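You operate a simulated robot arm through the tools that you are given. There is no shell and no other tool. Be economical: measure what you need, move in short steps, check, and stop when the job is done.

You run a simulated two-armed robot. Do the job below in one go: nothing can be reset, and whatever is moved stays where it is left.

JOB
Load the green tape reel on the tape machine and play it.
Fine: lock the hub, thread the tape, and latch the head cover again. Where these are worked on the way, their far stop is far enough and under half their travel is too little: head cover.

It is judged by the outcome, as a careful person would: the job done as asked, and still so three seconds after it is handed in. It fails if anything else is knocked over, pushed out of place, dropped, spilled or broken. Lids that push on must go on centred and level and be pressed home; caps that screw on are set level and turned clockwise until they are tight.

ROBOT AND FRAMES
Two 7-joint arms with two-finger parallel grippers on one trunk, on a base that drives. Base frame: it is fixed to the floor where the robot stands at the start and does not move with it; the origin is under the middle of the robot, x ahead of it, y to its left, z up. Readings come in m, rad, newtons and seconds.
The left shoulder is at the start at [0.06, 0.143, 0.926], the right one opposite. With the tool pointing down near the work surface each hand reaches from about 0.32 to 0.74 m from the robot's upright axis, wherever it stands, measured 20 degrees to its own side. Places, roughly: head cover [0.5, -0.9, 0.8]; left hub lock [0.7, -0.7, 0.9]; play key of the tape machine [0.4, -0.6, 0.8]; red latch of the head cover [0.5, -0.9, 0.8]. Payload 1.57 kg a hand.
The tool frame of a hand sits at the grasp point between the pads (the TCP): z along the fingers, y along the line on which they close. The tips reach 0.03 m beyond it. The gripper opens to 0.11 m. The fingers are 0.024 m wide and 0.012 m thick; the gripper's body (0.048 by 0.112 m) begins 0.078 m behind the TCP.
Orientation is that of the tool frame in the base frame, as [roll, pitch, yaw] about the fixed x, y, z axes, in that order (R = Rz(yaw) Ry(pitch) Rx(roll)). With the fingers straight down and closing along the base's y, the tool's x points along the base's -x, its y along +y and its z along -z.

CONTROLS
- The arms move only by the tool move_arm. It takes "left_commands", "right_commands" or both (then of equal length, played together; a hand with none holds still); each is one flat list of numbers, 7 for each row, row after row: the shift along the tool's x, y, z in m, then the turn, a rotation vector about the tool's x, y, z in rad, then the gripper command, from -1 (shut) to 1 (fully open), values between in proportion. In form: [dx, dy, dz, rx, ry, rz, fingers, dx, dy, dz, rx, ry, rz, fingers, ...]. A call has 1 to 12 rows; each row is the pose to reach, as a shift and turn from the pose commanded when the call began, along the tool's axes at that moment. Each row takes 0.2 s and may step no farther than 0.05 m and 0.15 rad from the row before; otherwise, or with a gripper value out of range, the whole call is refused. Where a pose cannot be reached the arm comes as near as it can. A force on the tool above 40 N (or 10 N above the force at the start of the call, whichever is more), or a blocked arm, ends the call early, and 0.2 s more pass. Each finger travels about 0.045 m/s and halts on what it meets, pressing with about 43 N; the grip force reading is that of the motor and also rises with nothing between the fingers. The clock runs only during rows and for 0.2 s after the last one: add rows that repeat a pose to give the fingers time. The reply holds the time, the measured pose of the TCP, the force on the tool along the base axes, the opening and the grip force, in the units named above and with some noise, with the torque about the TCP (base axes, N m) and any sound that the robot's microphone picked up.
- Cameras (640 x 400 px; columns grow to the right, rows downward): "scene" is now at [0.0349, -0.0303, 1.5324]; the picture's right is [-0.54, -0.84, 0.00], its down [-0.61, 0.40, -0.69] and it looks along [0.58, -0.37, -0.73] (base axes); focal length 256 px, centre (320, 200). "left" rides on the left gripper at [0.07, -0.016, -0.141] in its tool frame; the picture's right is [0.23, 0.97, 0.00], its down [-0.85, 0.20, -0.48] and it looks along [-0.47, 0.11, 0.88] (tool axes); focal length 222 px, centre (320, 200). "right" rides on the right gripper at [0.07, 0.016, -0.141] in its tool frame; the picture's right is [-0.23, 0.97, 0.00], its down [-0.86, -0.20, -0.48] and it looks along [-0.47, -0.11, 0.88] (tool axes); focal length 222 px, centre (320, 200).
- get_image(camera): a new picture of that camera. It takes no simulated time.
- slide_trunk(by): slides the trunk up (or, below 0, down) by that many m; the arms and the scene camera ride with it, the base frame stays. It gives what a move gives, with no picture.
- drive_base(legs): drives the robot by 1 to 6 legs, each [ahead, left, turn to the left] in m, m and rad, along the robot's own axes; the way and the turn of a leg run together, so that a leg with both is an arc; at most 1.5 m and 3.142 rad a leg. The arms and the cameras ride along, it lands a little off, and it stops where it bumps. It gives what a move gives.
- pan_tilt(pan, tilt): turns the head with the scene camera to pan (to the left, within 1.501 rad either way) and tilt (down, from -0.506 to 1.204), counted from straight ahead of the robot. It gives what a move gives.
- probe_pixels(camera, pixels): for up to 12 pixels [column, row] of the newest picture of that camera ("zoom" is the newest enlarged one), the place [x, y, z] in the base frame of the surface seen there, good to about 0.002 m, but the place of the scene camera against the robot may be out by one fixed shift of up to 0.025 m in any direction. It takes no simulated time.
- zoom(camera, box): a new picture of the part [left, top, right, bottom] of that camera's present view, enlarged. It takes no simulated time.
- job_done(): hands the job in; it is judged then, once.

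Keep the steps short. Do not move on a guess: measure, check each grasp and each placing, and mend mistakes. In all there are 80 turns and 70 pictures (those below and enlarged ones count). Leave the grippers open and the arms clear of the work at the hand-in unless told otherwise, and finish with a single line.

The tools are called after "Request:" as a command line: name --argument value ..., lists and objects as JSON in quotes. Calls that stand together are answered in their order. move_arm: Moves the arms, as the interface text tells. Its arguments: {"type":"object","properties":{"left_commands":{"type":"array","items":{"type":"number"}},"right_commands":{"type":"array","items":{"type":"number"}}},"required":[]} The other tools are called the same way: slide_trunk (by) slides the trunk up or down; drive_base (legs) drives the base; pan_tilt (pan, tilt) turns the head that bears the scene camera; get_image (camera) takes a picture; probe_pixels (camera, pixels) gives the place of the surface under pixels of a picture; zoom (camera, box) takes an enlarged picture of a part of a camera's view; job_done () hands the job in.

At the start:

```text
time_s: 0.0
left_eef_pos: [0.4597, -0.022, 1.001]
left_orientation: [3.141, 0.0, 3.141]
left_ft_force: [-1.1, 0.2, 0.1]
left_ft_torque: [-0.01, 0.05, -0.01]
left_gripper_width: 0.1099
left_grasp_force: 0.1
right_eef_pos: [0.3312, -0.436, 1.0008]
right_orientation: [3.141, -0.001, 3.141]
right_ft_force: [-0.4, 0.6, 0.3]
right_ft_torque: [0.0, -0.02, -0.01]
right_gripper_width: 0.11
right_grasp_force: 0.1
trunk travel left (down, up): [-0.525, 0.065]
robot x, y, heading: [0.0009, -0.0009, 0.004]
head pan, tilt: [-0.576, 0.813]
```

scene: 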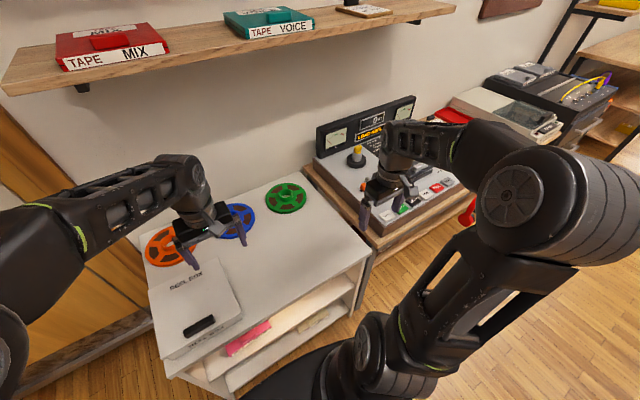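
right: 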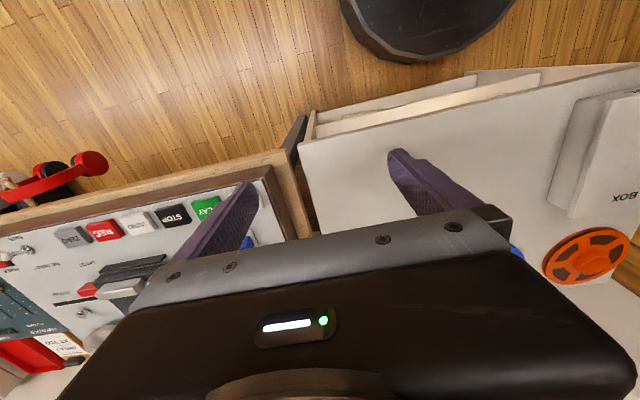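
left: 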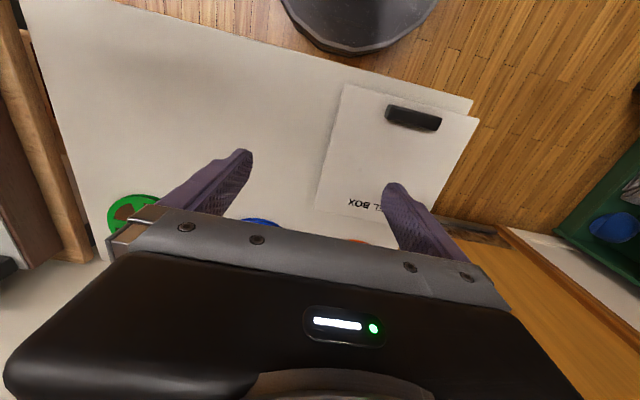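

I see the green reel near (286,198) on the table and the tape machine to the right, partly hidden by the right arm. I enlarge both.

Request:
zoom --camera "scene" --box '[300, 80, 500, 240]'

Request:
zoom --camera "right" --box '[0, 140, 300, 390]'

Request:
probe_pixels --camera "scene" --pixels '[[286, 198], [268, 197], [307, 198], [287, 185], [287, 213], [240, 220], [165, 245], [310, 165], [380, 235], [357, 155], [345, 290]]'

```text
2.50 times, centred on (400, 160) of scene
```

zoom: 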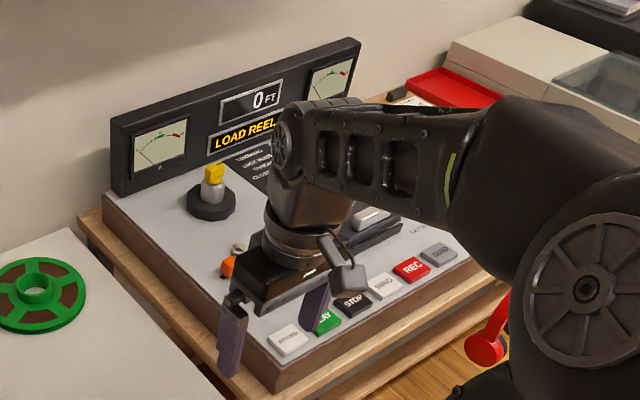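

```text
1.60 times, centred on (150, 265) of right
```

zoom: 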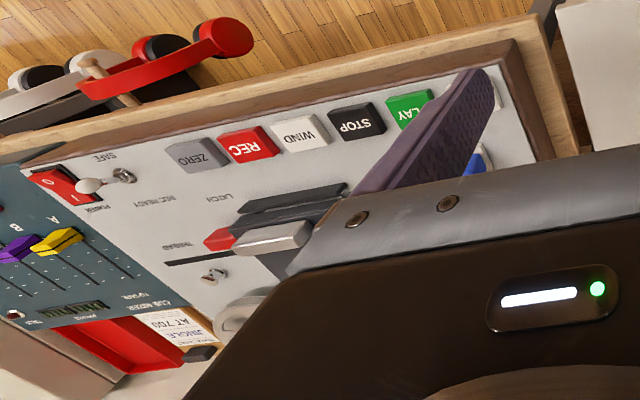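

```text
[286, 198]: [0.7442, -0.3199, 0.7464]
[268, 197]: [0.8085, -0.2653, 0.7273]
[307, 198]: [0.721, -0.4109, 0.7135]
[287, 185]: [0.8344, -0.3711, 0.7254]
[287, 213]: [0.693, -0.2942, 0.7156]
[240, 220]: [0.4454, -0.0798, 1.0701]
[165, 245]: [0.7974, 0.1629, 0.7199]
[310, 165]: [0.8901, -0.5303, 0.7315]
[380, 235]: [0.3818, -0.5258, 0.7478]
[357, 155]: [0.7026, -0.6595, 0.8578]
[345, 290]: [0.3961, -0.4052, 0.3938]
```

The green reel is at about (0.765, -0.335), hub top z 0.746; the machine is further right. I drive right to centre on the work and look.

Request:
drive_base --legs '[[0, -0.45, 0]]'

Request:
pan_tilt --pan -0.2 --tilt 0.85

Request:
get_image --camera "scene"

```text
time_s: 2.7
left_eef_pos: [0.4601, -0.4713, 1.0004]
left_orientation: [-3.141, -0.001, 3.139]
left_ft_force: [0.4, 0.0, 0.0]
left_ft_torque: [0.02, -0.01, 0.03]
left_gripper_width: 0.1098
left_grasp_force: 0.0
right_eef_pos: [0.3304, -0.8837, 0.9985]
right_orientation: [3.141, 0.002, 3.137]
right_ft_force: [-0.1, 0.5, -0.5]
right_ft_torque: [0.06, 0.03, -0.01]
right_gripper_width: 0.11
right_grasp_force: 0.1
trunk travel left (down, up): [-0.525, 0.065]
robot x, y, heading: [-0.005, -0.4439, -0.002]
head pan, tilt: [-0.576, 0.813]
```

```text
time_s: 3.5
left_eef_pos: [0.4596, -0.4712, 0.9995]
left_orientation: [3.142, 0.0, 3.139]
left_ft_force: [-0.3, -1.0, 0.3]
left_ft_torque: [-0.02, -0.01, -0.01]
left_gripper_width: 0.11
left_grasp_force: 0.1
right_eef_pos: [0.3302, -0.8824, 1.0002]
right_orientation: [-3.141, 0.0, 3.137]
right_ft_force: [0.0, 0.6, 0.0]
right_ft_torque: [0.01, 0.01, -0.01]
right_gripper_width: 0.1099
right_grasp_force: 0.1
trunk travel left (down, up): [-0.525, 0.065]
robot x, y, heading: [-0.0035, -0.4454, -0.003]
head pan, tilt: [-0.201, 0.85]
```

```text
64 pictures are left
```

scene: 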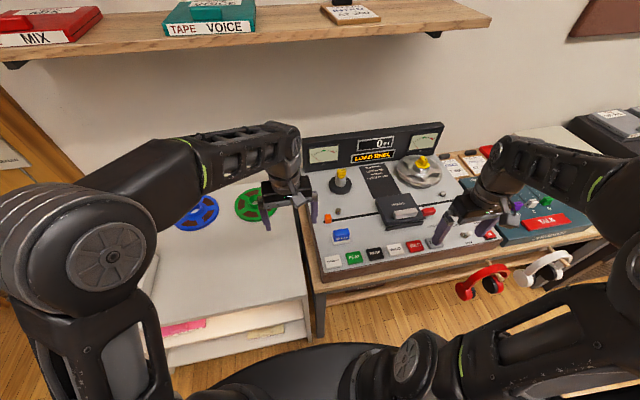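

Request:
zoom --camera "scene" --box '[290, 110, 510, 280]'

Request:
zoom --camera "left" --box '[0, 0, 640, 400]'

Request:
probe_pixels --camera "scene" --pixels '[[341, 173], [340, 186], [421, 163], [420, 175], [404, 213], [430, 211], [342, 235], [354, 257], [328, 218], [256, 203], [256, 187], [256, 218]]'

```text
2.35 times, centred on (400, 195) of scene
```

zoom: 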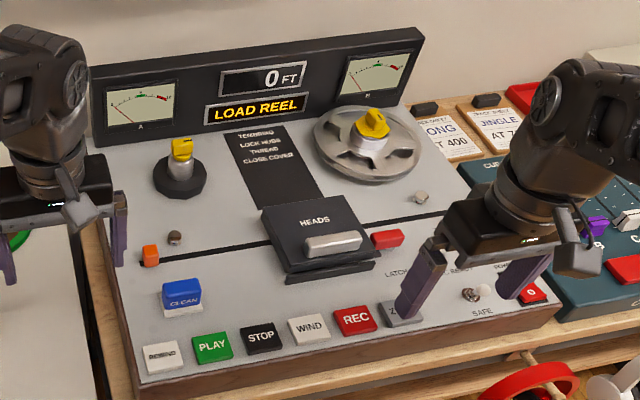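

```text
1.00 times, centred on (320, 200) of left (not enlarged: the box is as wide or as high as the picture)
```

zoom: 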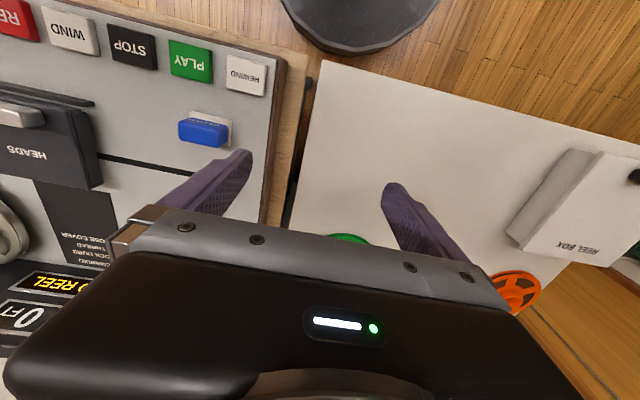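

```text
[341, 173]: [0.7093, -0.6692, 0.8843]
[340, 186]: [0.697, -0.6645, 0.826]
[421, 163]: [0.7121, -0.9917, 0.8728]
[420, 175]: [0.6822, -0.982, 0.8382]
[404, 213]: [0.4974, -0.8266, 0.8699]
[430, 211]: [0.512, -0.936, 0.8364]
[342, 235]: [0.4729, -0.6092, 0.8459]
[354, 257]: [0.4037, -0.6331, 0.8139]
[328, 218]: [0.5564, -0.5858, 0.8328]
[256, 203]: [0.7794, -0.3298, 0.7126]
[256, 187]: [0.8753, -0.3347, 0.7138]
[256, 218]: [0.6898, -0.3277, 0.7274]
```

The right arm hides the machine's right side. I probe the floor/base and table front for room to drive ahead, and enlarge the panel text.

Request:
probe_pixels --camera "scene" --pixels '[[320, 348], [270, 358], [345, 300], [400, 290], [290, 300], [340, 280], [230, 340], [250, 300], [480, 282], [545, 265]]'

Request:
zoom --camera "scene" --box '[360, 140, 460, 220]'

```text
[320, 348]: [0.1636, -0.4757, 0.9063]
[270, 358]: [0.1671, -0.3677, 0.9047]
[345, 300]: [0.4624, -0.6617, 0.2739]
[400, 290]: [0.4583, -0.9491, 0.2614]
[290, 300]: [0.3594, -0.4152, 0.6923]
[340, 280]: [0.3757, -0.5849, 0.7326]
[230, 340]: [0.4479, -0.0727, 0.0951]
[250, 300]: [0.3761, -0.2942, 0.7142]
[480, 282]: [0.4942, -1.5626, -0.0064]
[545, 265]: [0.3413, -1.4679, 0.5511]
```

```text
5.00 times, centred on (410, 180) of scene
```

zoom: 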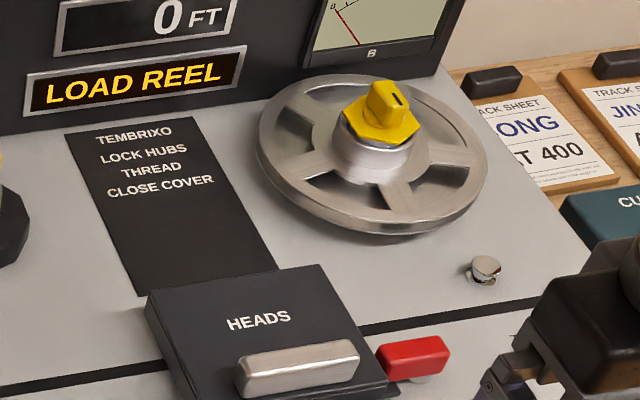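

The table front is at x≈0.37 and there is about 0.1 m of room. I drive ahead 0.08 and fetch the arms' views.

Request:
drive_base --legs '[[0.08, 0, 0]]'

Request:
pan_tilt --pan 0.1 --tilt 0.85

Request:
move_arm --right_commands '[0, 0, -0.05, 0, 0, 0, 1, 0.03, 0, -0.1, 0, 0, 0, 1]' --left_commands '[-0.03, 0.03, 0, 0, 0, 0, 1, -0.07, 0.07, 0, 0, 0, 0, 1]'

Request:
get_image --camera "right"

Request:
get_image --camera "left"

Request:
get_image --camera "scene"

```text
time_s: 4.6
left_eef_pos: [0.5414, -0.4696, 1.0003]
left_orientation: [3.141, -0.004, 3.14]
left_ft_force: [0.7, 0.0, 0.2]
left_ft_torque: [-0.01, 0.03, 0.02]
left_gripper_width: 0.1098
left_grasp_force: 0.1
right_eef_pos: [0.4116, -0.8822, 0.9988]
right_orientation: [-3.142, -0.002, 3.14]
right_ft_force: [-0.3, 0.0, -0.1]
right_ft_torque: [0.01, 0.04, 0.0]
right_gripper_width: 0.1101
right_grasp_force: 0.1
trunk travel left (down, up): [-0.525, 0.065]
robot x, y, heading: [0.0805, -0.4444, 0.001]
head pan, tilt: [-0.201, 0.85]
```

```text
time_s: 5.4
left_eef_pos: [0.5396, -0.4684, 1.0003]
left_orientation: [-3.141, 0.0, 3.14]
left_ft_force: [-0.5, 0.1, 0.4]
left_ft_torque: [0.02, -0.01, 0.01]
left_gripper_width: 0.1098
left_grasp_force: 0.0
right_eef_pos: [0.4107, -0.8831, 1.0003]
right_orientation: [-3.141, 0.0, 3.139]
right_ft_force: [-0.2, 0.7, -0.3]
right_ft_torque: [0.01, 0.01, 0.03]
right_gripper_width: 0.1099
right_grasp_force: 0.1
trunk travel left (down, up): [-0.525, 0.065]
robot x, y, heading: [0.0813, -0.4484, -0.003]
head pan, tilt: [0.099, 0.85]
```

```text
refused: row 2 steps farther than a row can; nothing moved
```

```text
60 pictures are left
```

right: 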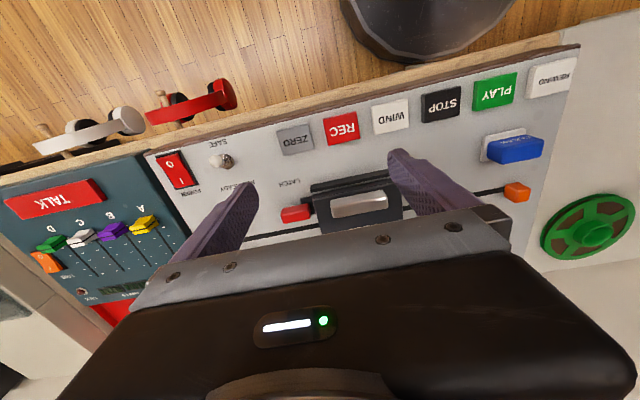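

```text
59 pictures are left
```

left: 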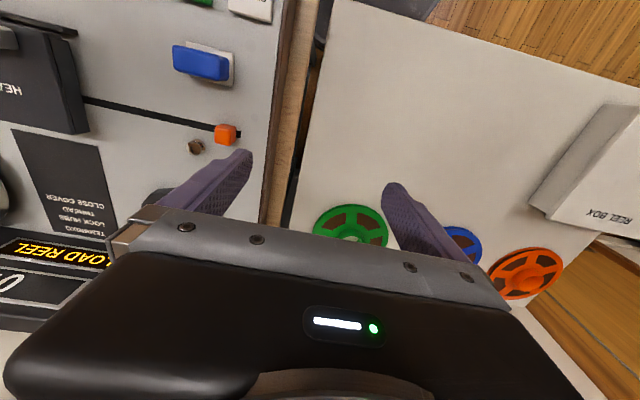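

```text
58 pictures are left
```

scene: 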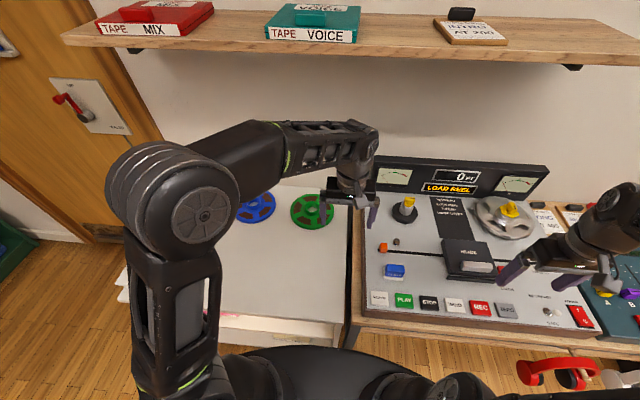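

Now a clear view. I enlarge the machine and the reel, and probe precisely.

Request:
zoom --camera "scene" --box '[360, 180, 520, 320]'

Request:
probe_pixels --camera "zoom" --pixels '[[170, 90], [165, 115], [95, 257], [420, 300], [480, 345], [580, 105], [140, 350], [175, 480]]'

Request:
zoom --camera "scene" --box '[270, 170, 350, 250]'

Request:
probe_pixels --camera "scene" --pixels '[[311, 205], [311, 208], [303, 208], [320, 208], [311, 213], [291, 209], [332, 209], [312, 194], [312, 229]]'

Request:
zoom --camera "right" --box '[220, 120, 560, 260]'

```text
2.86 times, centred on (440, 250) of scene
```

zoom: 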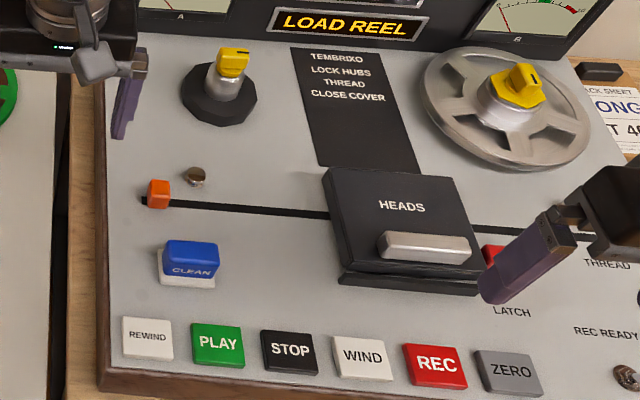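

```text
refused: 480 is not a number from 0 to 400
```

```text
5.00 times, centred on (310, 210) of scene
```

zoom: 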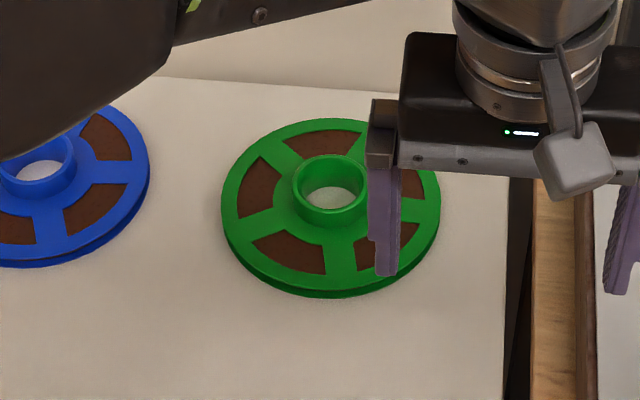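

```text
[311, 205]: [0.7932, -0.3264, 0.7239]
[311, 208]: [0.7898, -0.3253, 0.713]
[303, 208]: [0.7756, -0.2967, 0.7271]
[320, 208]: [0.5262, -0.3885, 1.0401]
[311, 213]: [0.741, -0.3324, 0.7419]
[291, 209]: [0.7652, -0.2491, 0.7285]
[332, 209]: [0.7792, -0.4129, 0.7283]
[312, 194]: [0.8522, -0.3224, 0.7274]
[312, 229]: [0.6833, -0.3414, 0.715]
```

```text
1.88 times, centred on (390, 190) of right
```

zoom: 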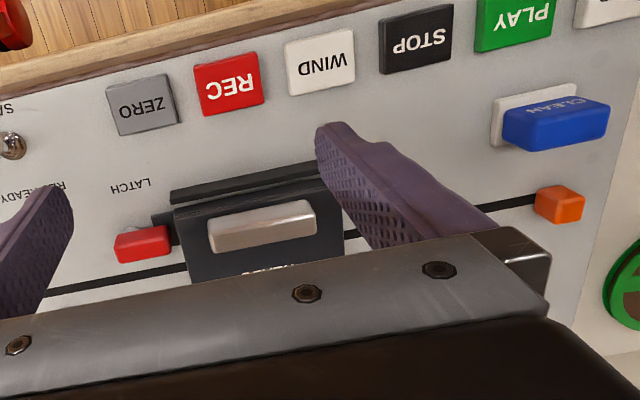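

The reel's centre reads about (0.768, -0.33). I bring the left hand above it (z 0.93) and look with its own camera, since the scene camera may be shifted.

Request:
move_arm --left_commands '[-0.037, 0.0225, 0.01, 0, 0, 0, 1, -0.073, 0.045, 0.02, 0, 0, 0, 1, -0.11, 0.0675, 0.03, 0, 0, 0, 1, -0.147, 0.09, 0.04, 0, 0, 0, 1, -0.183, 0.1125, 0.055, 0, 0, 0, 1, -0.22, 0.135, 0.07, 0, 0, 0, 1, -0.22, 0.135, 0.07, 0, 0, 0, 1]'

Request:
get_image --camera "left"

```text
time_s: 7.0
left_eef_pos: [0.7572, -0.3352, 0.93]
left_orientation: [-3.14, 0.002, 3.138]
left_ft_force: [0.4, 0.5, 0.3]
left_ft_torque: [-0.01, -0.01, -0.03]
left_gripper_width: 0.1099
left_grasp_force: 0.0
right_eef_pos: [0.4101, -0.8841, 0.9995]
right_orientation: [3.141, -0.001, 3.138]
right_ft_force: [0.5, -0.2, -0.9]
right_ft_torque: [0.02, 0.01, -0.01]
right_gripper_width: 0.11
right_grasp_force: 0.1
trunk travel left (down, up): [-0.525, 0.065]
robot x, y, heading: [0.0816, -0.4454, 0.003]
head pan, tilt: [0.099, 0.85]
```

```text
54 pictures are left
```

left: 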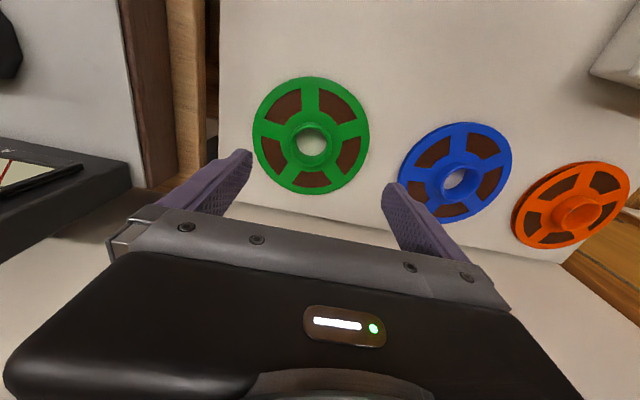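

The reel is seen whole at (311,138). I probe its hub rim and flange rim.

Request:
zoom --camera "left" --box '[240, 70, 380, 200]'

Request:
probe_pixels --camera "left" --pixels '[[292, 141], [330, 141], [311, 124], [311, 157], [255, 140], [367, 133], [308, 80], [312, 191], [311, 139]]'

```text
3.08 times, centred on (310, 135) of left
```

zoom: 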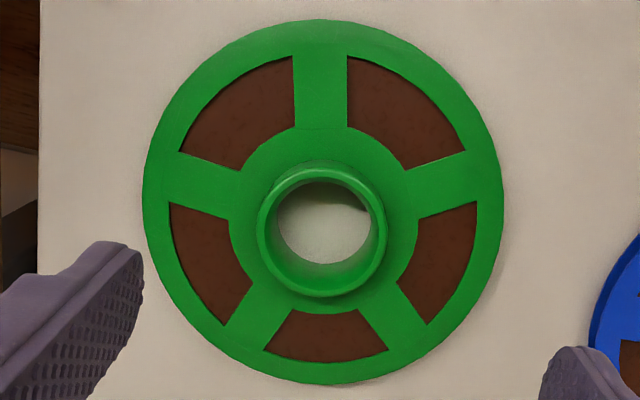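

```text
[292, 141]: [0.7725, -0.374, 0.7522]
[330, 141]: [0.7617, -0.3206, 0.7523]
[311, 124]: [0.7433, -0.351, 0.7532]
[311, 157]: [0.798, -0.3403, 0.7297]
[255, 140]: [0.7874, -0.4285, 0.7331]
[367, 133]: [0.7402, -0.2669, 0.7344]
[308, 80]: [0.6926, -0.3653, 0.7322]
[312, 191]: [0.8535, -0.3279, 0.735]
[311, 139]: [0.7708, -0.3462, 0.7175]
```

Reel centre (0.769, -0.347), flange top 0.733, hub top 0.752. I go down until the tips are just above the flange (TCP z 0.767), astride the hub.

Request:
move_arm --left_commands '[-0.012, -0.012, 0.045, 0, 0, 0, 1, -0.012, -0.012, 0.09, 0, 0, 0, 1, -0.012, -0.012, 0.13, 0, 0, 0, 1, -0.012, -0.012, 0.15, 0, 0, 0, 1, -0.012, -0.012, 0.163, 0, 0, 0, 1, -0.012, -0.012, 0.163, 0, 0, 0, 1]'

Request:
get_image --camera "left"

```text
time_s: 8.4
left_eef_pos: [0.772, -0.3468, 0.7675]
left_orientation: [-3.141, 0.0, 3.139]
left_ft_force: [0.1, -0.4, 0.2]
left_ft_torque: [0.03, 0.04, 0.0]
left_gripper_width: 0.1101
left_grasp_force: 0.0
right_eef_pos: [0.41, -0.8814, 0.9999]
right_orientation: [-3.14, 0.001, 3.139]
right_ft_force: [-0.1, 0.2, 0.6]
right_ft_torque: [-0.01, 0.03, 0.0]
right_gripper_width: 0.1099
right_grasp_force: 0.1
trunk travel left (down, up): [-0.525, 0.065]
robot x, y, heading: [0.0772, -0.4471, -0.002]
head pan, tilt: [0.099, 0.85]
```

```text
52 pictures are left
```

left: 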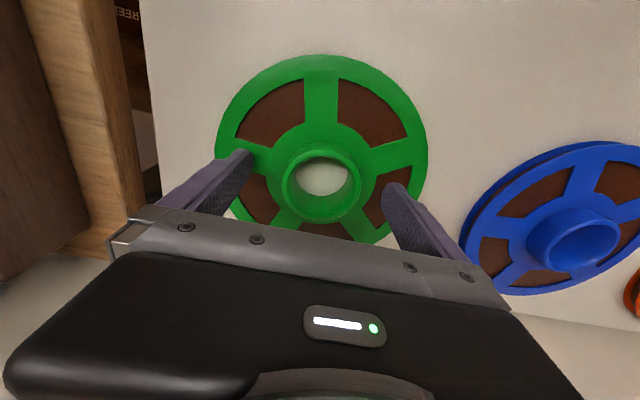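

The tips at (238,155) and (393,188) straddle the hub centre (321,178). I close.

Request:
move_arm --left_commands '[0, 0, 0, 0, 0, 0, 0, 0, 0, 0, 0, 0, 0, -0.5, 0, 0, 0, 0, 0, 0, -1, 0, 0, 0, 0, 0, 0, -1, 0, 0, 0, 0, 0, 0, -1]'

Request:
move_arm --left_commands '[0, 0, -0.02, 0, 0, 0, -1, 0, 0, -0.05, 0, 0, 0, -1, 0, 0, -0.1, 0, 0, 0, -1, 0, 0, -0.15, 0, 0, 0, -1, 0, 0, -0.2, 0, 0, 0, -1]'

Request:
get_image --camera "left"

```text
time_s: 9.6
left_eef_pos: [0.7717, -0.3463, 0.7674]
left_orientation: [-3.141, 0.0, -3.141]
left_ft_force: [0.1, 0.5, -0.5]
left_ft_torque: [0.23, -0.06, 0.07]
left_gripper_width: 0.0612
left_grasp_force: 31.2
right_eef_pos: [0.4104, -0.8824, 0.9995]
right_orientation: [3.141, 0.0, 3.14]
right_ft_force: [0.4, 0.3, -0.2]
right_ft_torque: [-0.02, 0.02, 0.07]
right_gripper_width: 0.1101
right_grasp_force: 0.1
trunk travel left (down, up): [-0.525, 0.065]
robot x, y, heading: [0.0824, -0.4487, -0.006]
head pan, tilt: [0.099, 0.85]
```

```text
time_s: 10.8
left_eef_pos: [0.7435, -0.358, 0.9444]
left_orientation: [3.14, -0.001, 3.14]
left_ft_force: [0.0, -0.7, -3.1]
left_ft_torque: [0.0, -0.02, 0.03]
left_gripper_width: 0.0612
left_grasp_force: 43.0
left hand out of reach, approached as far as the arm can: row 4, 5
right_eef_pos: [0.4075, -0.8842, 1.0006]
right_orientation: [-3.141, 0.0, 3.139]
right_ft_force: [-1.1, -0.8, 1.2]
right_ft_torque: [0.02, -0.05, -0.02]
right_gripper_width: 0.1099
right_grasp_force: 0.0
trunk travel left (down, up): [-0.525, 0.065]
robot x, y, heading: [0.0772, -0.4501, -0.007]
head pan, tilt: [0.099, 0.85]
```

```text
51 pictures are left
```

left: 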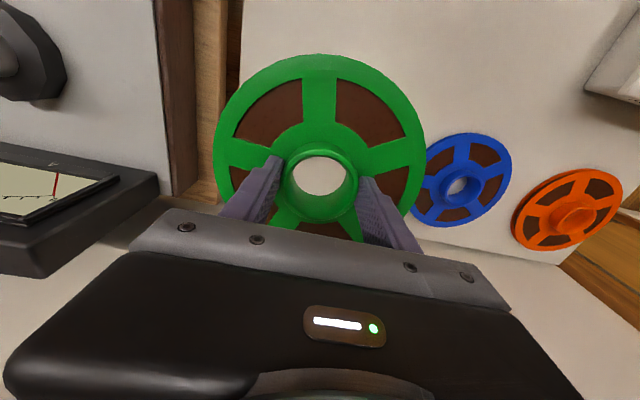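

The reel hangs level in the left hand (opening 0.061). Now I bring the right hand over the spindle area for an accurate camera reading.

Request:
move_arm --right_commands '[-0.032, 0.0275, -0.007, 0, 0, 0, 1, -0.063, 0.055, -0.013, 0, 0, 0, 1, -0.095, 0.0825, -0.02, 0, 0, 0, 1, -0.127, 0.11, -0.027, 0, 0, 0, 1, -0.158, 0.1375, -0.033, 0, 0, 0, 1, -0.19, 0.165, -0.04, 0, 0, 0, 1, -0.19, 0.165, -0.04, 0, 0, 0, 1]'

Request:
get_image --camera "right"

Request:
zoom --camera "right" --box '[240, 90, 420, 220]'

```text
time_s: 12.4
left_eef_pos: [0.7467, -0.3577, 0.9436]
left_orientation: [3.141, 0.001, 3.139]
left_ft_force: [-0.3, 0.0, -2.9]
left_ft_torque: [0.02, -0.02, -0.02]
left_gripper_width: 0.0611
left_grasp_force: 42.7
right_eef_pos: [0.6008, -0.7178, 1.0403]
right_orientation: [3.141, -0.001, 3.138]
right_ft_force: [-0.4, 0.1, 0.1]
right_ft_torque: [-0.04, -0.04, 0.01]
right_gripper_width: 0.11
right_grasp_force: 0.1
trunk travel left (down, up): [-0.525, 0.065]
robot x, y, heading: [0.0786, -0.4459, -0.003]
head pan, tilt: [0.099, 0.85]
```

```text
50 pictures are left
```

right: 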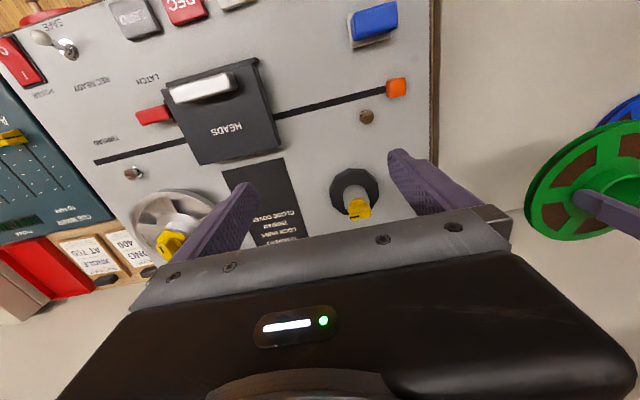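

```text
3.08 times, centred on (330, 155) of right
```

zoom: 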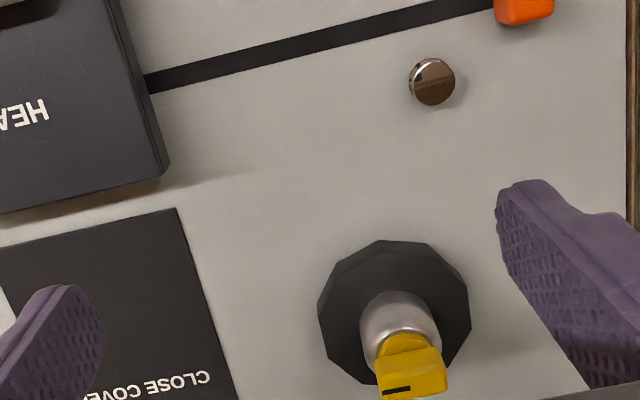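

Excellent view: spindle at ~(355,190), slot from the orange tab (397,88) to (96,161) near THREAD, red latch (153,115). I probe them.

Request:
probe_pixels --camera "right" --pixels '[[332, 188], [378, 186], [354, 171], [356, 183], [357, 202], [359, 212], [397, 84], [397, 92], [97, 161], [153, 115], [203, 88], [225, 130]]'

Request:
zoom --camera "right" --box '[80, 40, 280, 180]'

Request:
probe_pixels --camera "zoom" --pixels '[[180, 235], [290, 235], [230, 225], [240, 255], [300, 160], [480, 120], [390, 150], [570, 60], [620, 300], [380, 395], [270, 130], [50, 388]]'

```text
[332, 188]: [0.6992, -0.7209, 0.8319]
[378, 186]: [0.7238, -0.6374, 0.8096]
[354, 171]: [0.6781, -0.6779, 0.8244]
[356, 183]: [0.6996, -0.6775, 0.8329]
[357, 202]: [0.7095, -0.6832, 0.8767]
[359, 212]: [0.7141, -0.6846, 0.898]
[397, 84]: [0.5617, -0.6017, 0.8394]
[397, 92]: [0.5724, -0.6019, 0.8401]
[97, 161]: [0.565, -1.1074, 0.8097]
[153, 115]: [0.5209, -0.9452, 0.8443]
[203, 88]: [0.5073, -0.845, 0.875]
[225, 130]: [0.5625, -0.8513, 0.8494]
```

```text
2.86 times, centred on (180, 110) of right
```

zoom: 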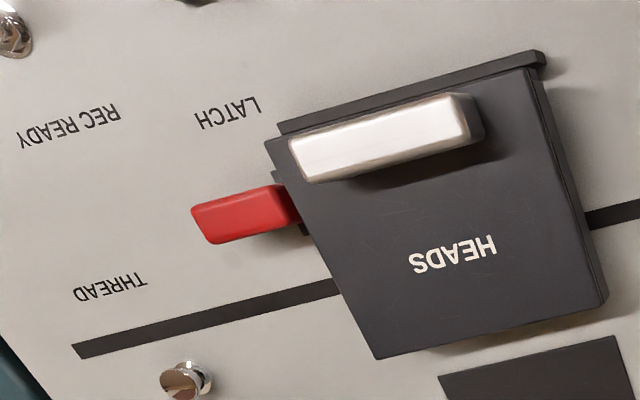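

```text
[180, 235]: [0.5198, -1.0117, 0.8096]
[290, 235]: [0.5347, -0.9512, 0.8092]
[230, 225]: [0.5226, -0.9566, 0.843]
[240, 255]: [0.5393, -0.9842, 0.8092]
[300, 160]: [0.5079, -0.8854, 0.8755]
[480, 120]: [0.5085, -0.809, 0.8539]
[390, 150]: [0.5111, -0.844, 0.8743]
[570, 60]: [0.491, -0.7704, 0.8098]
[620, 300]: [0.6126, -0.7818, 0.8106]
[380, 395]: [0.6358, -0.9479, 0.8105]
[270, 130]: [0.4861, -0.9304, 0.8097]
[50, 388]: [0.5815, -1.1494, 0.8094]
```

Deck z=0.8095, lock top ≈0.90. I need the spindle's centre precisely, so I enlarge it and probe its edges.

Request:
zoom --camera "right" --box '[316, 160, 396, 222]'

Request:
probe_pixels --camera "zoom" --pixels '[[118, 200], [130, 260], [495, 190], [480, 260], [300, 75], [300, 100], [320, 130], [240, 180], [260, 240], [330, 350], [380, 350], [300, 350]]'

```text
6.45 times, centred on (356, 191) of right
```

zoom: 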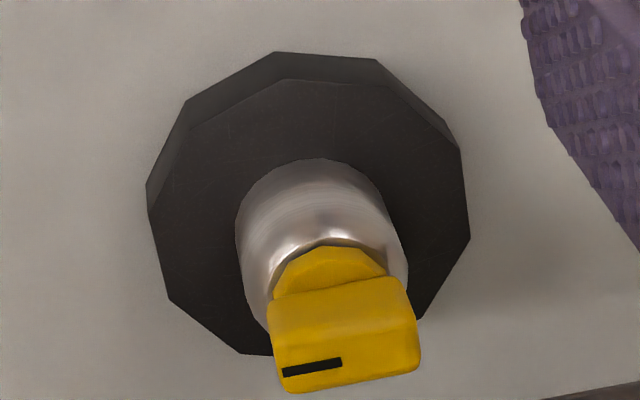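

```text
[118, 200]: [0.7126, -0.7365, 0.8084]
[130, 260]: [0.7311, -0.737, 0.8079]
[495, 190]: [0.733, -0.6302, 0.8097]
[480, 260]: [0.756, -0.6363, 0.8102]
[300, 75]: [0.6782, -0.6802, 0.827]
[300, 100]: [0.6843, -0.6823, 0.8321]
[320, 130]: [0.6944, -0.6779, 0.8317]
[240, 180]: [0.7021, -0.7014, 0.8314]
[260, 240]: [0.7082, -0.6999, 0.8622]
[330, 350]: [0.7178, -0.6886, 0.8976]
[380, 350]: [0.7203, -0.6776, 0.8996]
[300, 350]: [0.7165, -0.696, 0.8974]
```

Request:
probe_pixels --camera "zoom" --pixels '[[160, 220], [158, 240], [460, 200], [462, 235], [245, 345], [230, 340], [420, 310], [300, 85], [243, 240], [395, 240], [320, 165], [345, 380]]'

```text
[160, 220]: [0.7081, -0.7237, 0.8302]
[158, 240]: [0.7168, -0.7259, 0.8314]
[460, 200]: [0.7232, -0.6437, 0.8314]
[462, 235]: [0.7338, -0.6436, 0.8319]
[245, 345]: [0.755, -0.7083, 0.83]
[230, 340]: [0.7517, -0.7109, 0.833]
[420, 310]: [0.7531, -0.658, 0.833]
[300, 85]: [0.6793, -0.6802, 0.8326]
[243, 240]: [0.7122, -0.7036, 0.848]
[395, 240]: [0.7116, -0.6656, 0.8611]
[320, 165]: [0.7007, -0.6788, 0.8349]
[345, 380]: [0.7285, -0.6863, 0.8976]
```

Spindle centre ≈ (0.720, -0.684), disk top z 0.832, shaft 0.038 across. I retract the left hand with the reel (so it clears the meter panel) and the right hand too, and raise the trunk for reach.

Request:
move_arm --left_commands '[0.04, 0, 0, 0, 0, 0, -1, 0.08, 0, 0, 0, 0, 0, -1, 0.12, 0, 0, 0, 0, 0, -1, 0.16, 0, 0, 0, 0, 0, -1, 0.2, 0, 0, 0, 0, 0, -1]' --right_commands '[0.03, -0.02, 0, 0, 0, 0, 1, 0.06, -0.04, 0, 0, 0, 0, 1, 0.09, -0.06, 0, 0, 0, 0, 1, 0.12, -0.08, 0, 0, 0, 0, 1, 0.15, -0.1, 0, 0, 0, 0, 1]'

Request:
slide_trunk --by 0.06

Request:
drive_base --legs '[[0, -0.47, 0]]'

Request:
pan_tilt --pan 0.25 --tilt 0.85

Request:
get_image --camera "scene"

Request:
get_image --camera "left"

```text
time_s: 13.6
left_eef_pos: [0.5425, -0.3563, 0.9424]
left_orientation: [3.141, 0.002, 3.137]
left_ft_force: [-0.3, -0.3, -4.1]
left_ft_torque: [0.02, -0.01, -0.02]
left_gripper_width: 0.0612
left_grasp_force: 43.1
right_eef_pos: [0.4484, -0.8197, 1.0419]
right_orientation: [3.14, 0.002, 3.14]
right_ft_force: [-0.2, -0.9, -0.1]
right_ft_torque: [-0.03, 0.01, 0.03]
right_gripper_width: 0.1098
right_grasp_force: 0.0
trunk travel left (down, up): [-0.525, 0.065]
robot x, y, heading: [0.081, -0.4485, -0.003]
head pan, tilt: [0.099, 0.85]
```

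```text
time_s: 14.6
left_eef_pos: [0.5448, -0.3553, 1.0011]
left_orientation: [3.141, 0.0, 3.14]
left_ft_force: [1.3, 0.6, -3.5]
left_ft_torque: [-0.01, 0.03, 0.01]
left_gripper_width: 0.0611
left_grasp_force: 42.9
right_eef_pos: [0.4523, -0.8203, 1.1003]
right_orientation: [3.141, 0.001, 3.139]
right_ft_force: [0.2, -0.4, 0.5]
right_ft_torque: [-0.01, 0.05, 0.0]
right_gripper_width: 0.1101
right_grasp_force: 0.1
trunk travel left (down, up): [-0.585, 0.005]
robot x, y, heading: [0.0796, -0.4464, -0.001]
head pan, tilt: [0.099, 0.85]
```

```text
time_s: 17.4
left_eef_pos: [0.5434, -0.8241, 1.0015]
left_orientation: [3.141, -0.002, 3.137]
left_ft_force: [-0.3, -0.4, -3.4]
left_ft_torque: [0.04, 0.0, 0.01]
left_gripper_width: 0.0611
left_grasp_force: 43.0
right_eef_pos: [0.4498, -1.2873, 1.1024]
right_orientation: [-3.142, 0.001, 3.139]
right_ft_force: [0.2, 0.6, 0.4]
right_ft_torque: [-0.02, 0.01, 0.0]
right_gripper_width: 0.1098
right_grasp_force: 0.0
trunk travel left (down, up): [-0.585, 0.005]
robot x, y, heading: [0.0825, -0.914, -0.004]
head pan, tilt: [0.099, 0.85]
```

```text
time_s: 18.1
left_eef_pos: [0.5427, -0.8235, 1.001]
left_orientation: [-3.141, -0.001, 3.135]
left_ft_force: [-0.1, -0.5, -3.0]
left_ft_torque: [-0.01, 0.02, 0.0]
left_gripper_width: 0.0609
left_grasp_force: 42.2
right_eef_pos: [0.4493, -1.2858, 1.101]
right_orientation: [3.14, 0.001, 3.137]
right_ft_force: [-0.3, 0.4, 0.3]
right_ft_torque: [-0.02, 0.04, -0.01]
right_gripper_width: 0.11
right_grasp_force: 0.0
trunk travel left (down, up): [-0.585, 0.005]
robot x, y, heading: [0.0758, -0.9154, -0.001]
head pan, tilt: [0.25, 0.85]
```

```text
46 pictures are left
```

scene: 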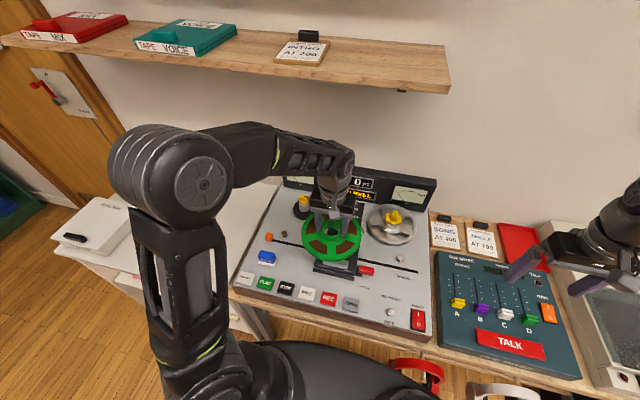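

```text
45 pictures are left
```

left: 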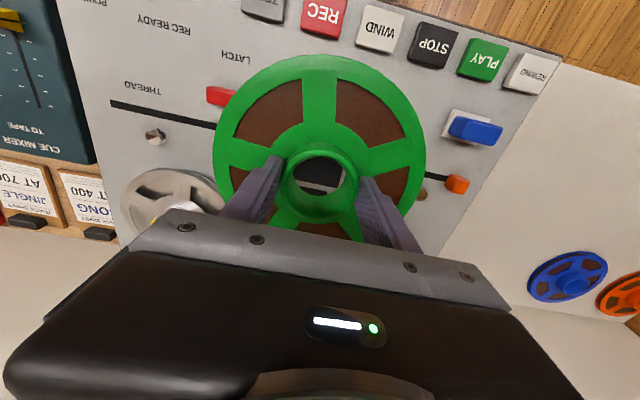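

I probe the held reel's rims to find its centre relative to the TCP.

Request:
zoom --camera "left" --box '[270, 135, 374, 235]'

Request:
probe_pixels --camera "left" --pixels '[[325, 57], [218, 150], [422, 145], [218, 175], [424, 165], [320, 148], [289, 182], [353, 182], [302, 155], [342, 155]]'

```text
4.00 times, centred on (322, 185) of left
```

zoom: 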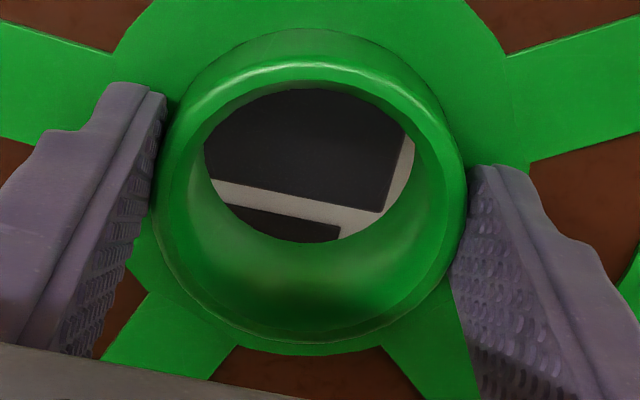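

```text
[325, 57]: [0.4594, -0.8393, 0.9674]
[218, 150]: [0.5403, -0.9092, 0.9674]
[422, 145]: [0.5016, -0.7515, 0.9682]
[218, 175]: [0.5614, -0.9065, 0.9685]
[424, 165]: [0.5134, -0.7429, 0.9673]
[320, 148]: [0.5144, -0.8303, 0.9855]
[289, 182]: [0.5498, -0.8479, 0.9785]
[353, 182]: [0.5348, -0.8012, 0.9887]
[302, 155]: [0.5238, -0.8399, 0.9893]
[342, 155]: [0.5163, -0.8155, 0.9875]
```

The reel's centre coincides with the TCP, bottom 0.05 below it. I carry it to above the spindle (0.720, -0.684) at z 1.0.

Request:
move_arm --left_commands '[-0.035, 0.028, 0, 0, 0, 0, -1, -0.071, 0.056, 0, 0, 0, 0, -1, -0.106, 0.084, 0, 0, 0, 0, -1, -0.142, 0.112, 0, 0, 0, 0, -1, -0.177, 0.14, 0, 0, 0, 0, -1, -0.177, 0.14, 0, 0, 0, 0, -1]'

Request:
zoom --camera "left" --box '[200, 40, 440, 240]'

```text
time_s: 19.5
left_eef_pos: [0.7217, -0.6854, 1.0017]
left_orientation: [-3.141, 0.0, 3.137]
left_ft_force: [0.6, -0.8, -2.0]
left_ft_torque: [0.03, 0.02, 0.02]
left_gripper_width: 0.0613
left_grasp_force: 43.0
right_eef_pos: [0.4495, -1.2867, 1.1008]
right_orientation: [3.141, 0.001, 3.138]
right_ft_force: [0.0, 0.2, -0.1]
right_ft_torque: [0.01, -0.01, -0.03]
right_gripper_width: 0.11
right_grasp_force: 0.1
trunk travel left (down, up): [-0.585, 0.005]
robot x, y, heading: [0.0794, -0.9117, -0.007]
head pan, tilt: [0.25, 0.85]
```

```text
2.00 times, centred on (320, 140) of left
```

zoom: 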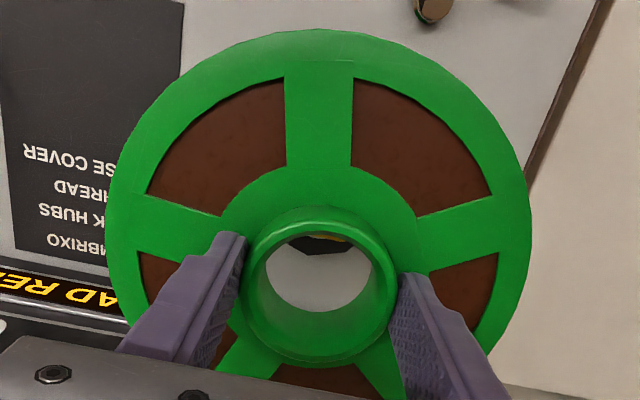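

The lock shows through the hole, centred sideways. I lower 0.05 and look again.

Request:
move_arm --left_commands '[0.001, 0.001, 0.02, 0, 0, 0, -1, 0.001, 0.001, 0.04, 0, 0, 0, -1, 0.001, 0.001, 0.055, 0, 0, 0, -1, 0.001, 0.001, 0.055, 0, 0, 0, -1]'

Request:
zoom --camera "left" --box '[250, 110, 394, 230]'

```text
time_s: 20.5
left_eef_pos: [0.7207, -0.6825, 0.9459]
left_orientation: [3.14, 0.001, 3.138]
left_ft_force: [0.8, 0.4, -2.4]
left_ft_torque: [0.02, 0.0, -0.03]
left_gripper_width: 0.0611
left_grasp_force: 43.4
right_eef_pos: [0.4505, -1.2868, 1.1009]
right_orientation: [3.141, 0.0, 3.138]
right_ft_force: [-0.2, 0.5, 0.8]
right_ft_torque: [0.0, -0.01, -0.02]
right_gripper_width: 0.1101
right_grasp_force: 0.1
trunk travel left (down, up): [-0.585, 0.005]
robot x, y, heading: [0.0775, -0.9148, -0.005]
head pan, tilt: [0.25, 0.85]
```

```text
3.33 times, centred on (322, 170) of left
```

zoom: 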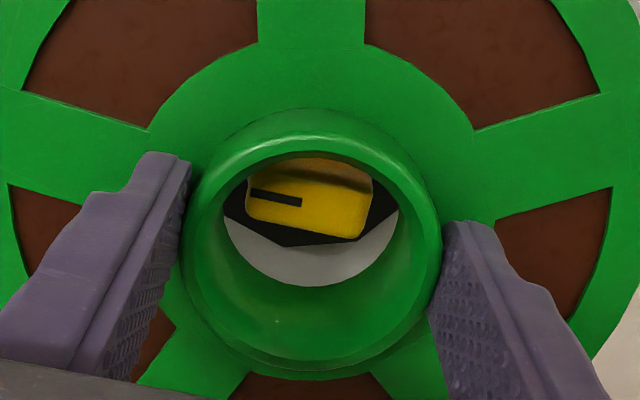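

The yellow lock is centred in the hole. I lower to seat (TCP 0.882) gently.

Request:
move_arm --left_commands '[0, 0, 0.015, 0, 0, 0, -1, 0, 0, 0.03, 0, 0, 0, -1, 0, 0, 0.045, 0, 0, 0, -1, 0, 0, 0.055, 0, 0, 0, -1, 0, 0, 0.063, 0, 0, 0, -1, 0, 0, 0.063, 0, 0, 0, -1]'

Request:
get_image --camera "left"

```text
time_s: 21.9
left_eef_pos: [0.7195, -0.6831, 0.8833]
left_orientation: [-3.141, -0.001, 3.138]
left_ft_force: [-0.2, -0.6, -3.2]
left_ft_torque: [-0.03, 0.02, 0.02]
left_gripper_width: 0.0612
left_grasp_force: 43.2
right_eef_pos: [0.4494, -1.2872, 1.1007]
right_orientation: [-3.141, 0.001, 3.136]
right_ft_force: [0.5, 0.2, 0.4]
right_ft_torque: [-0.01, -0.02, 0.04]
right_gripper_width: 0.1101
right_grasp_force: 0.1
trunk travel left (down, up): [-0.585, 0.005]
robot x, y, heading: [0.0807, -0.9105, -0.003]
head pan, tilt: [0.25, 0.85]
```

```text
41 pictures are left
```

left: 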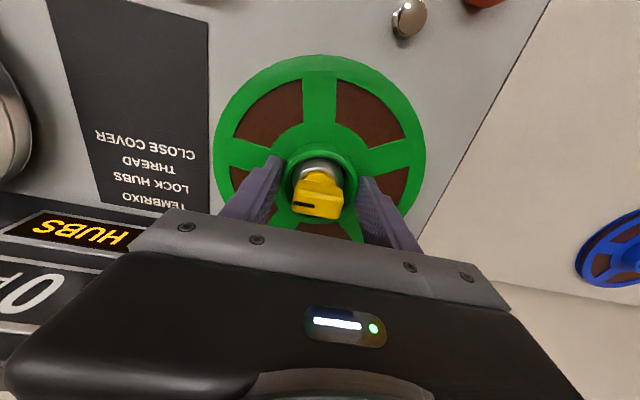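

The display now says "… HUBS", so the reel is registered. No contact force yet; I lower a few more millimetres, then release.

Request:
move_arm --left_commands '[0, 0, 0.003, 0, 0, 0, -1, 0, 0, 0.005, 0, 0, 0, -1, 0, 0, 0.005, 0, 0, 0, -1]'

Request:
move_arm --left_commands '[0, 0, 0, 0, 0, 0, -0.3, 0, 0, 0, 0, 0, 0, 0.3, 0, 0, 0, 0, 0, 0, 0.6, 0, 0, 0, 0, 0, 0, 0.6, 0, 0, -0.03, 0, 0, 0, 0.6, 0, 0, -0.06, 0, 0, 0, 0.6, 0, 0, -0.08, 0, 0, 0, 0.6]'

Request:
get_image --camera "left"

```text
time_s: 22.7
left_eef_pos: [0.7186, -0.6844, 0.8788]
left_orientation: [-3.141, 0.002, 3.139]
left_ft_force: [0.5, 1.3, 2.8]
left_ft_torque: [0.13, 0.1, 0.01]
left_gripper_width: 0.061
left_grasp_force: 43.2
right_eef_pos: [0.4493, -1.2869, 1.1006]
right_orientation: [3.141, -0.001, 3.139]
right_ft_force: [0.0, -0.5, -0.4]
right_ft_torque: [0.01, -0.01, 0.0]
right_gripper_width: 0.1098
right_grasp_force: 0.0
trunk travel left (down, up): [-0.585, 0.005]
robot x, y, heading: [0.078, -0.911, -0.003]
head pan, tilt: [0.25, 0.85]
```

```text
time_s: 24.3
left_eef_pos: [0.7202, -0.6832, 0.9599]
left_orientation: [3.141, 0.0, 3.138]
left_ft_force: [-0.3, 0.7, 0.5]
left_ft_torque: [0.02, 0.0, 0.01]
left_gripper_width: 0.0879
left_grasp_force: 0.1
right_eef_pos: [0.4495, -1.2883, 1.1018]
right_orientation: [3.141, 0.001, 3.14]
right_ft_force: [-0.3, 0.3, 0.5]
right_ft_torque: [-0.02, -0.04, -0.03]
right_gripper_width: 0.11
right_grasp_force: 0.1
trunk travel left (down, up): [-0.585, 0.005]
robot x, y, heading: [0.0763, -0.912, -0.003]
head pan, tilt: [0.25, 0.85]
```

```text
40 pictures are left
```

left: 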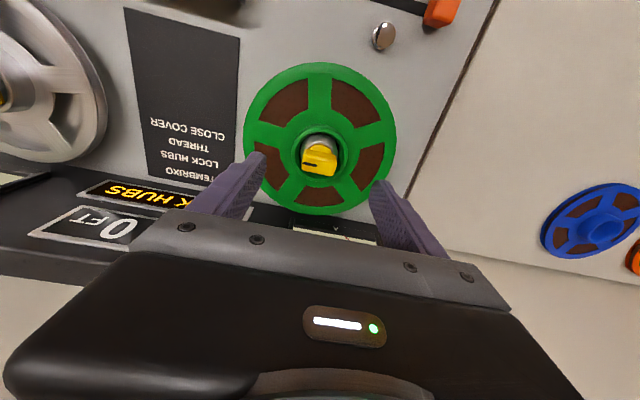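

Reel seated; display "LOCK HUBS". I compare the two locks' orientations.

Request:
zoom --camera "scene" --box '[270, 160, 430, 260]'

Request:
zoom --camera "left" --box '[280, 115, 360, 195]'

Request:
probe_pixels --camera "zoom" --pixels '[[180, 200], [180, 275], [230, 285], [280, 290], [275, 200], [275, 225], [290, 260], [220, 265], [310, 100], [235, 320]]'

```text
4.00 times, centred on (350, 210) of scene
```

zoom: 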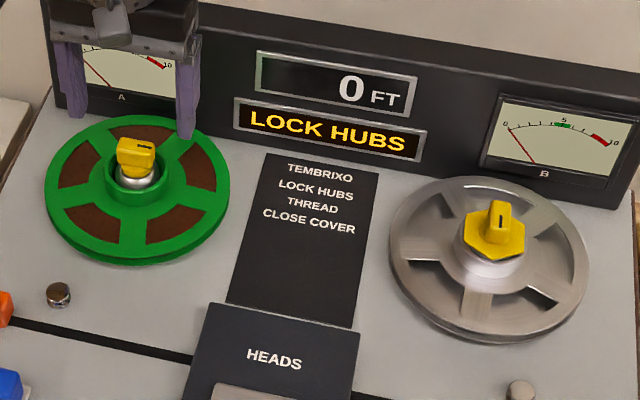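

```text
5.00 times, centred on (320, 155) of left
```

zoom: 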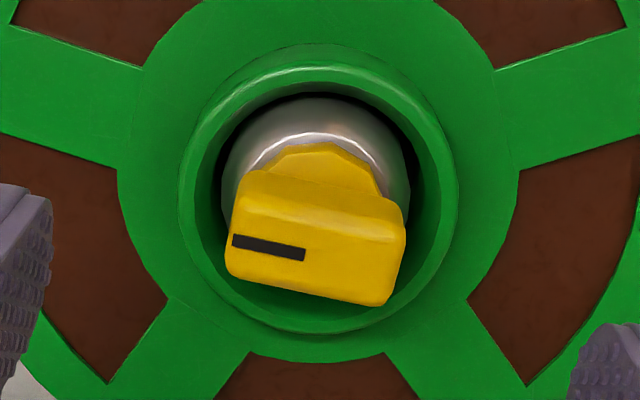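

```text
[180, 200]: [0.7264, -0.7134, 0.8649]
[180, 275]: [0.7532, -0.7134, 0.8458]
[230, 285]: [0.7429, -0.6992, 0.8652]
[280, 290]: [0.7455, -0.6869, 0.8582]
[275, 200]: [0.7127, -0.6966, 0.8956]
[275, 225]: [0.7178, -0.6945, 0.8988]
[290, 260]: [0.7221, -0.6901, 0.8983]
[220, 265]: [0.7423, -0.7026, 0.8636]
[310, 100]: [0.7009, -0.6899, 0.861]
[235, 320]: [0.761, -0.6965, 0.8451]
```

Request:
zoom --camera "scene" --box '[372, 195, 420, 235]'

Request:
probe_pixels --camera "zoom" --pixels '[[290, 160], [290, 130], [290, 200], [200, 240], [380, 240], [290, 230], [290, 260], [320, 280]]'

```text
10.00 times, centred on (396, 215) of scene
```

zoom: 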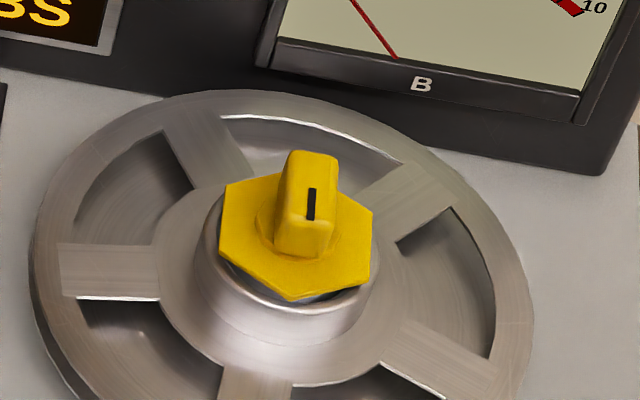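

```text
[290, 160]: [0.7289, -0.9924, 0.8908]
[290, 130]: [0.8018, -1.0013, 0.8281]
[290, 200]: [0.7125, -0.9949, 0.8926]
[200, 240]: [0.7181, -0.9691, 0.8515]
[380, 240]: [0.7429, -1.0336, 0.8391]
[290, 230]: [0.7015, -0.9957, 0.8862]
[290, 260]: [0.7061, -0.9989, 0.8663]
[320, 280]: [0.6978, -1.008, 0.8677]
```

The right lock's mark points toward the robot; the left's points right (-y), so locking is a quarter-turn clockwise. I first turn the hand -90° to straddle the bar across x.

Request:
move_arm --left_commands '[0, 0, 0, 0, 0, -0.143, 0.2, 0, 0, 0, 0, 0, -0.286, 0.2, 0, 0, 0, 0, 0, -0.428, 0.2, 0, 0, 0, 0, 0, -0.571, 0.2, 0, 0, 0, 0, 0, -0.714, 0.2, 0, 0, 0, 0, 0, -0.857, 0.2, 0, 0, 0, 0, 0, -1.0, 0.2, 0, 0, 0, 0, 0, -1.142, 0.2, 0, 0, 0, 0, 0, -1.285, 0.2, 0, 0, 0, 0, 0, -1.428, 0.2, 0, 0, 0, 0, 0, -1.571, 0.2, 0, 0, 0, 0, 0, -1.571, 0.2]'

Request:
get_image --camera "left"

```text
time_s: 26.9
left_eef_pos: [0.7193, -0.6831, 0.9583]
left_orientation: [-3.142, -0.001, -1.574]
left_ft_force: [1.6, 0.3, 0.9]
left_ft_torque: [0.01, -0.03, 0.03]
left_gripper_width: 0.0659
left_grasp_force: 0.0
right_eef_pos: [0.4491, -1.2874, 1.101]
right_orientation: [3.141, 0.0, 3.137]
right_ft_force: [-0.2, -0.7, -0.2]
right_ft_torque: [0.0, -0.03, 0.03]
right_gripper_width: 0.1099
right_grasp_force: 0.0
trunk travel left (down, up): [-0.585, 0.005]
robot x, y, heading: [0.0796, -0.9117, -0.004]
head pan, tilt: [0.25, 0.85]
```

```text
36 pictures are left
```

left: 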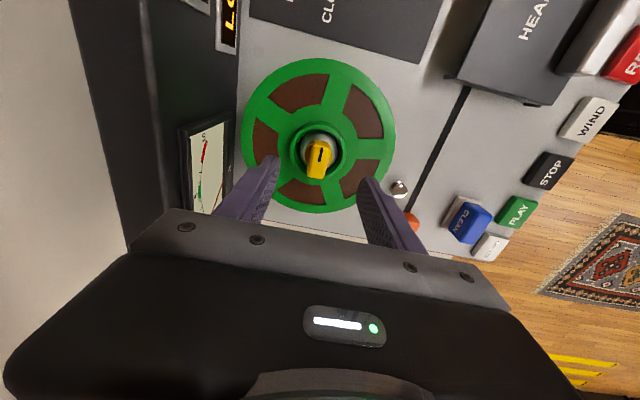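

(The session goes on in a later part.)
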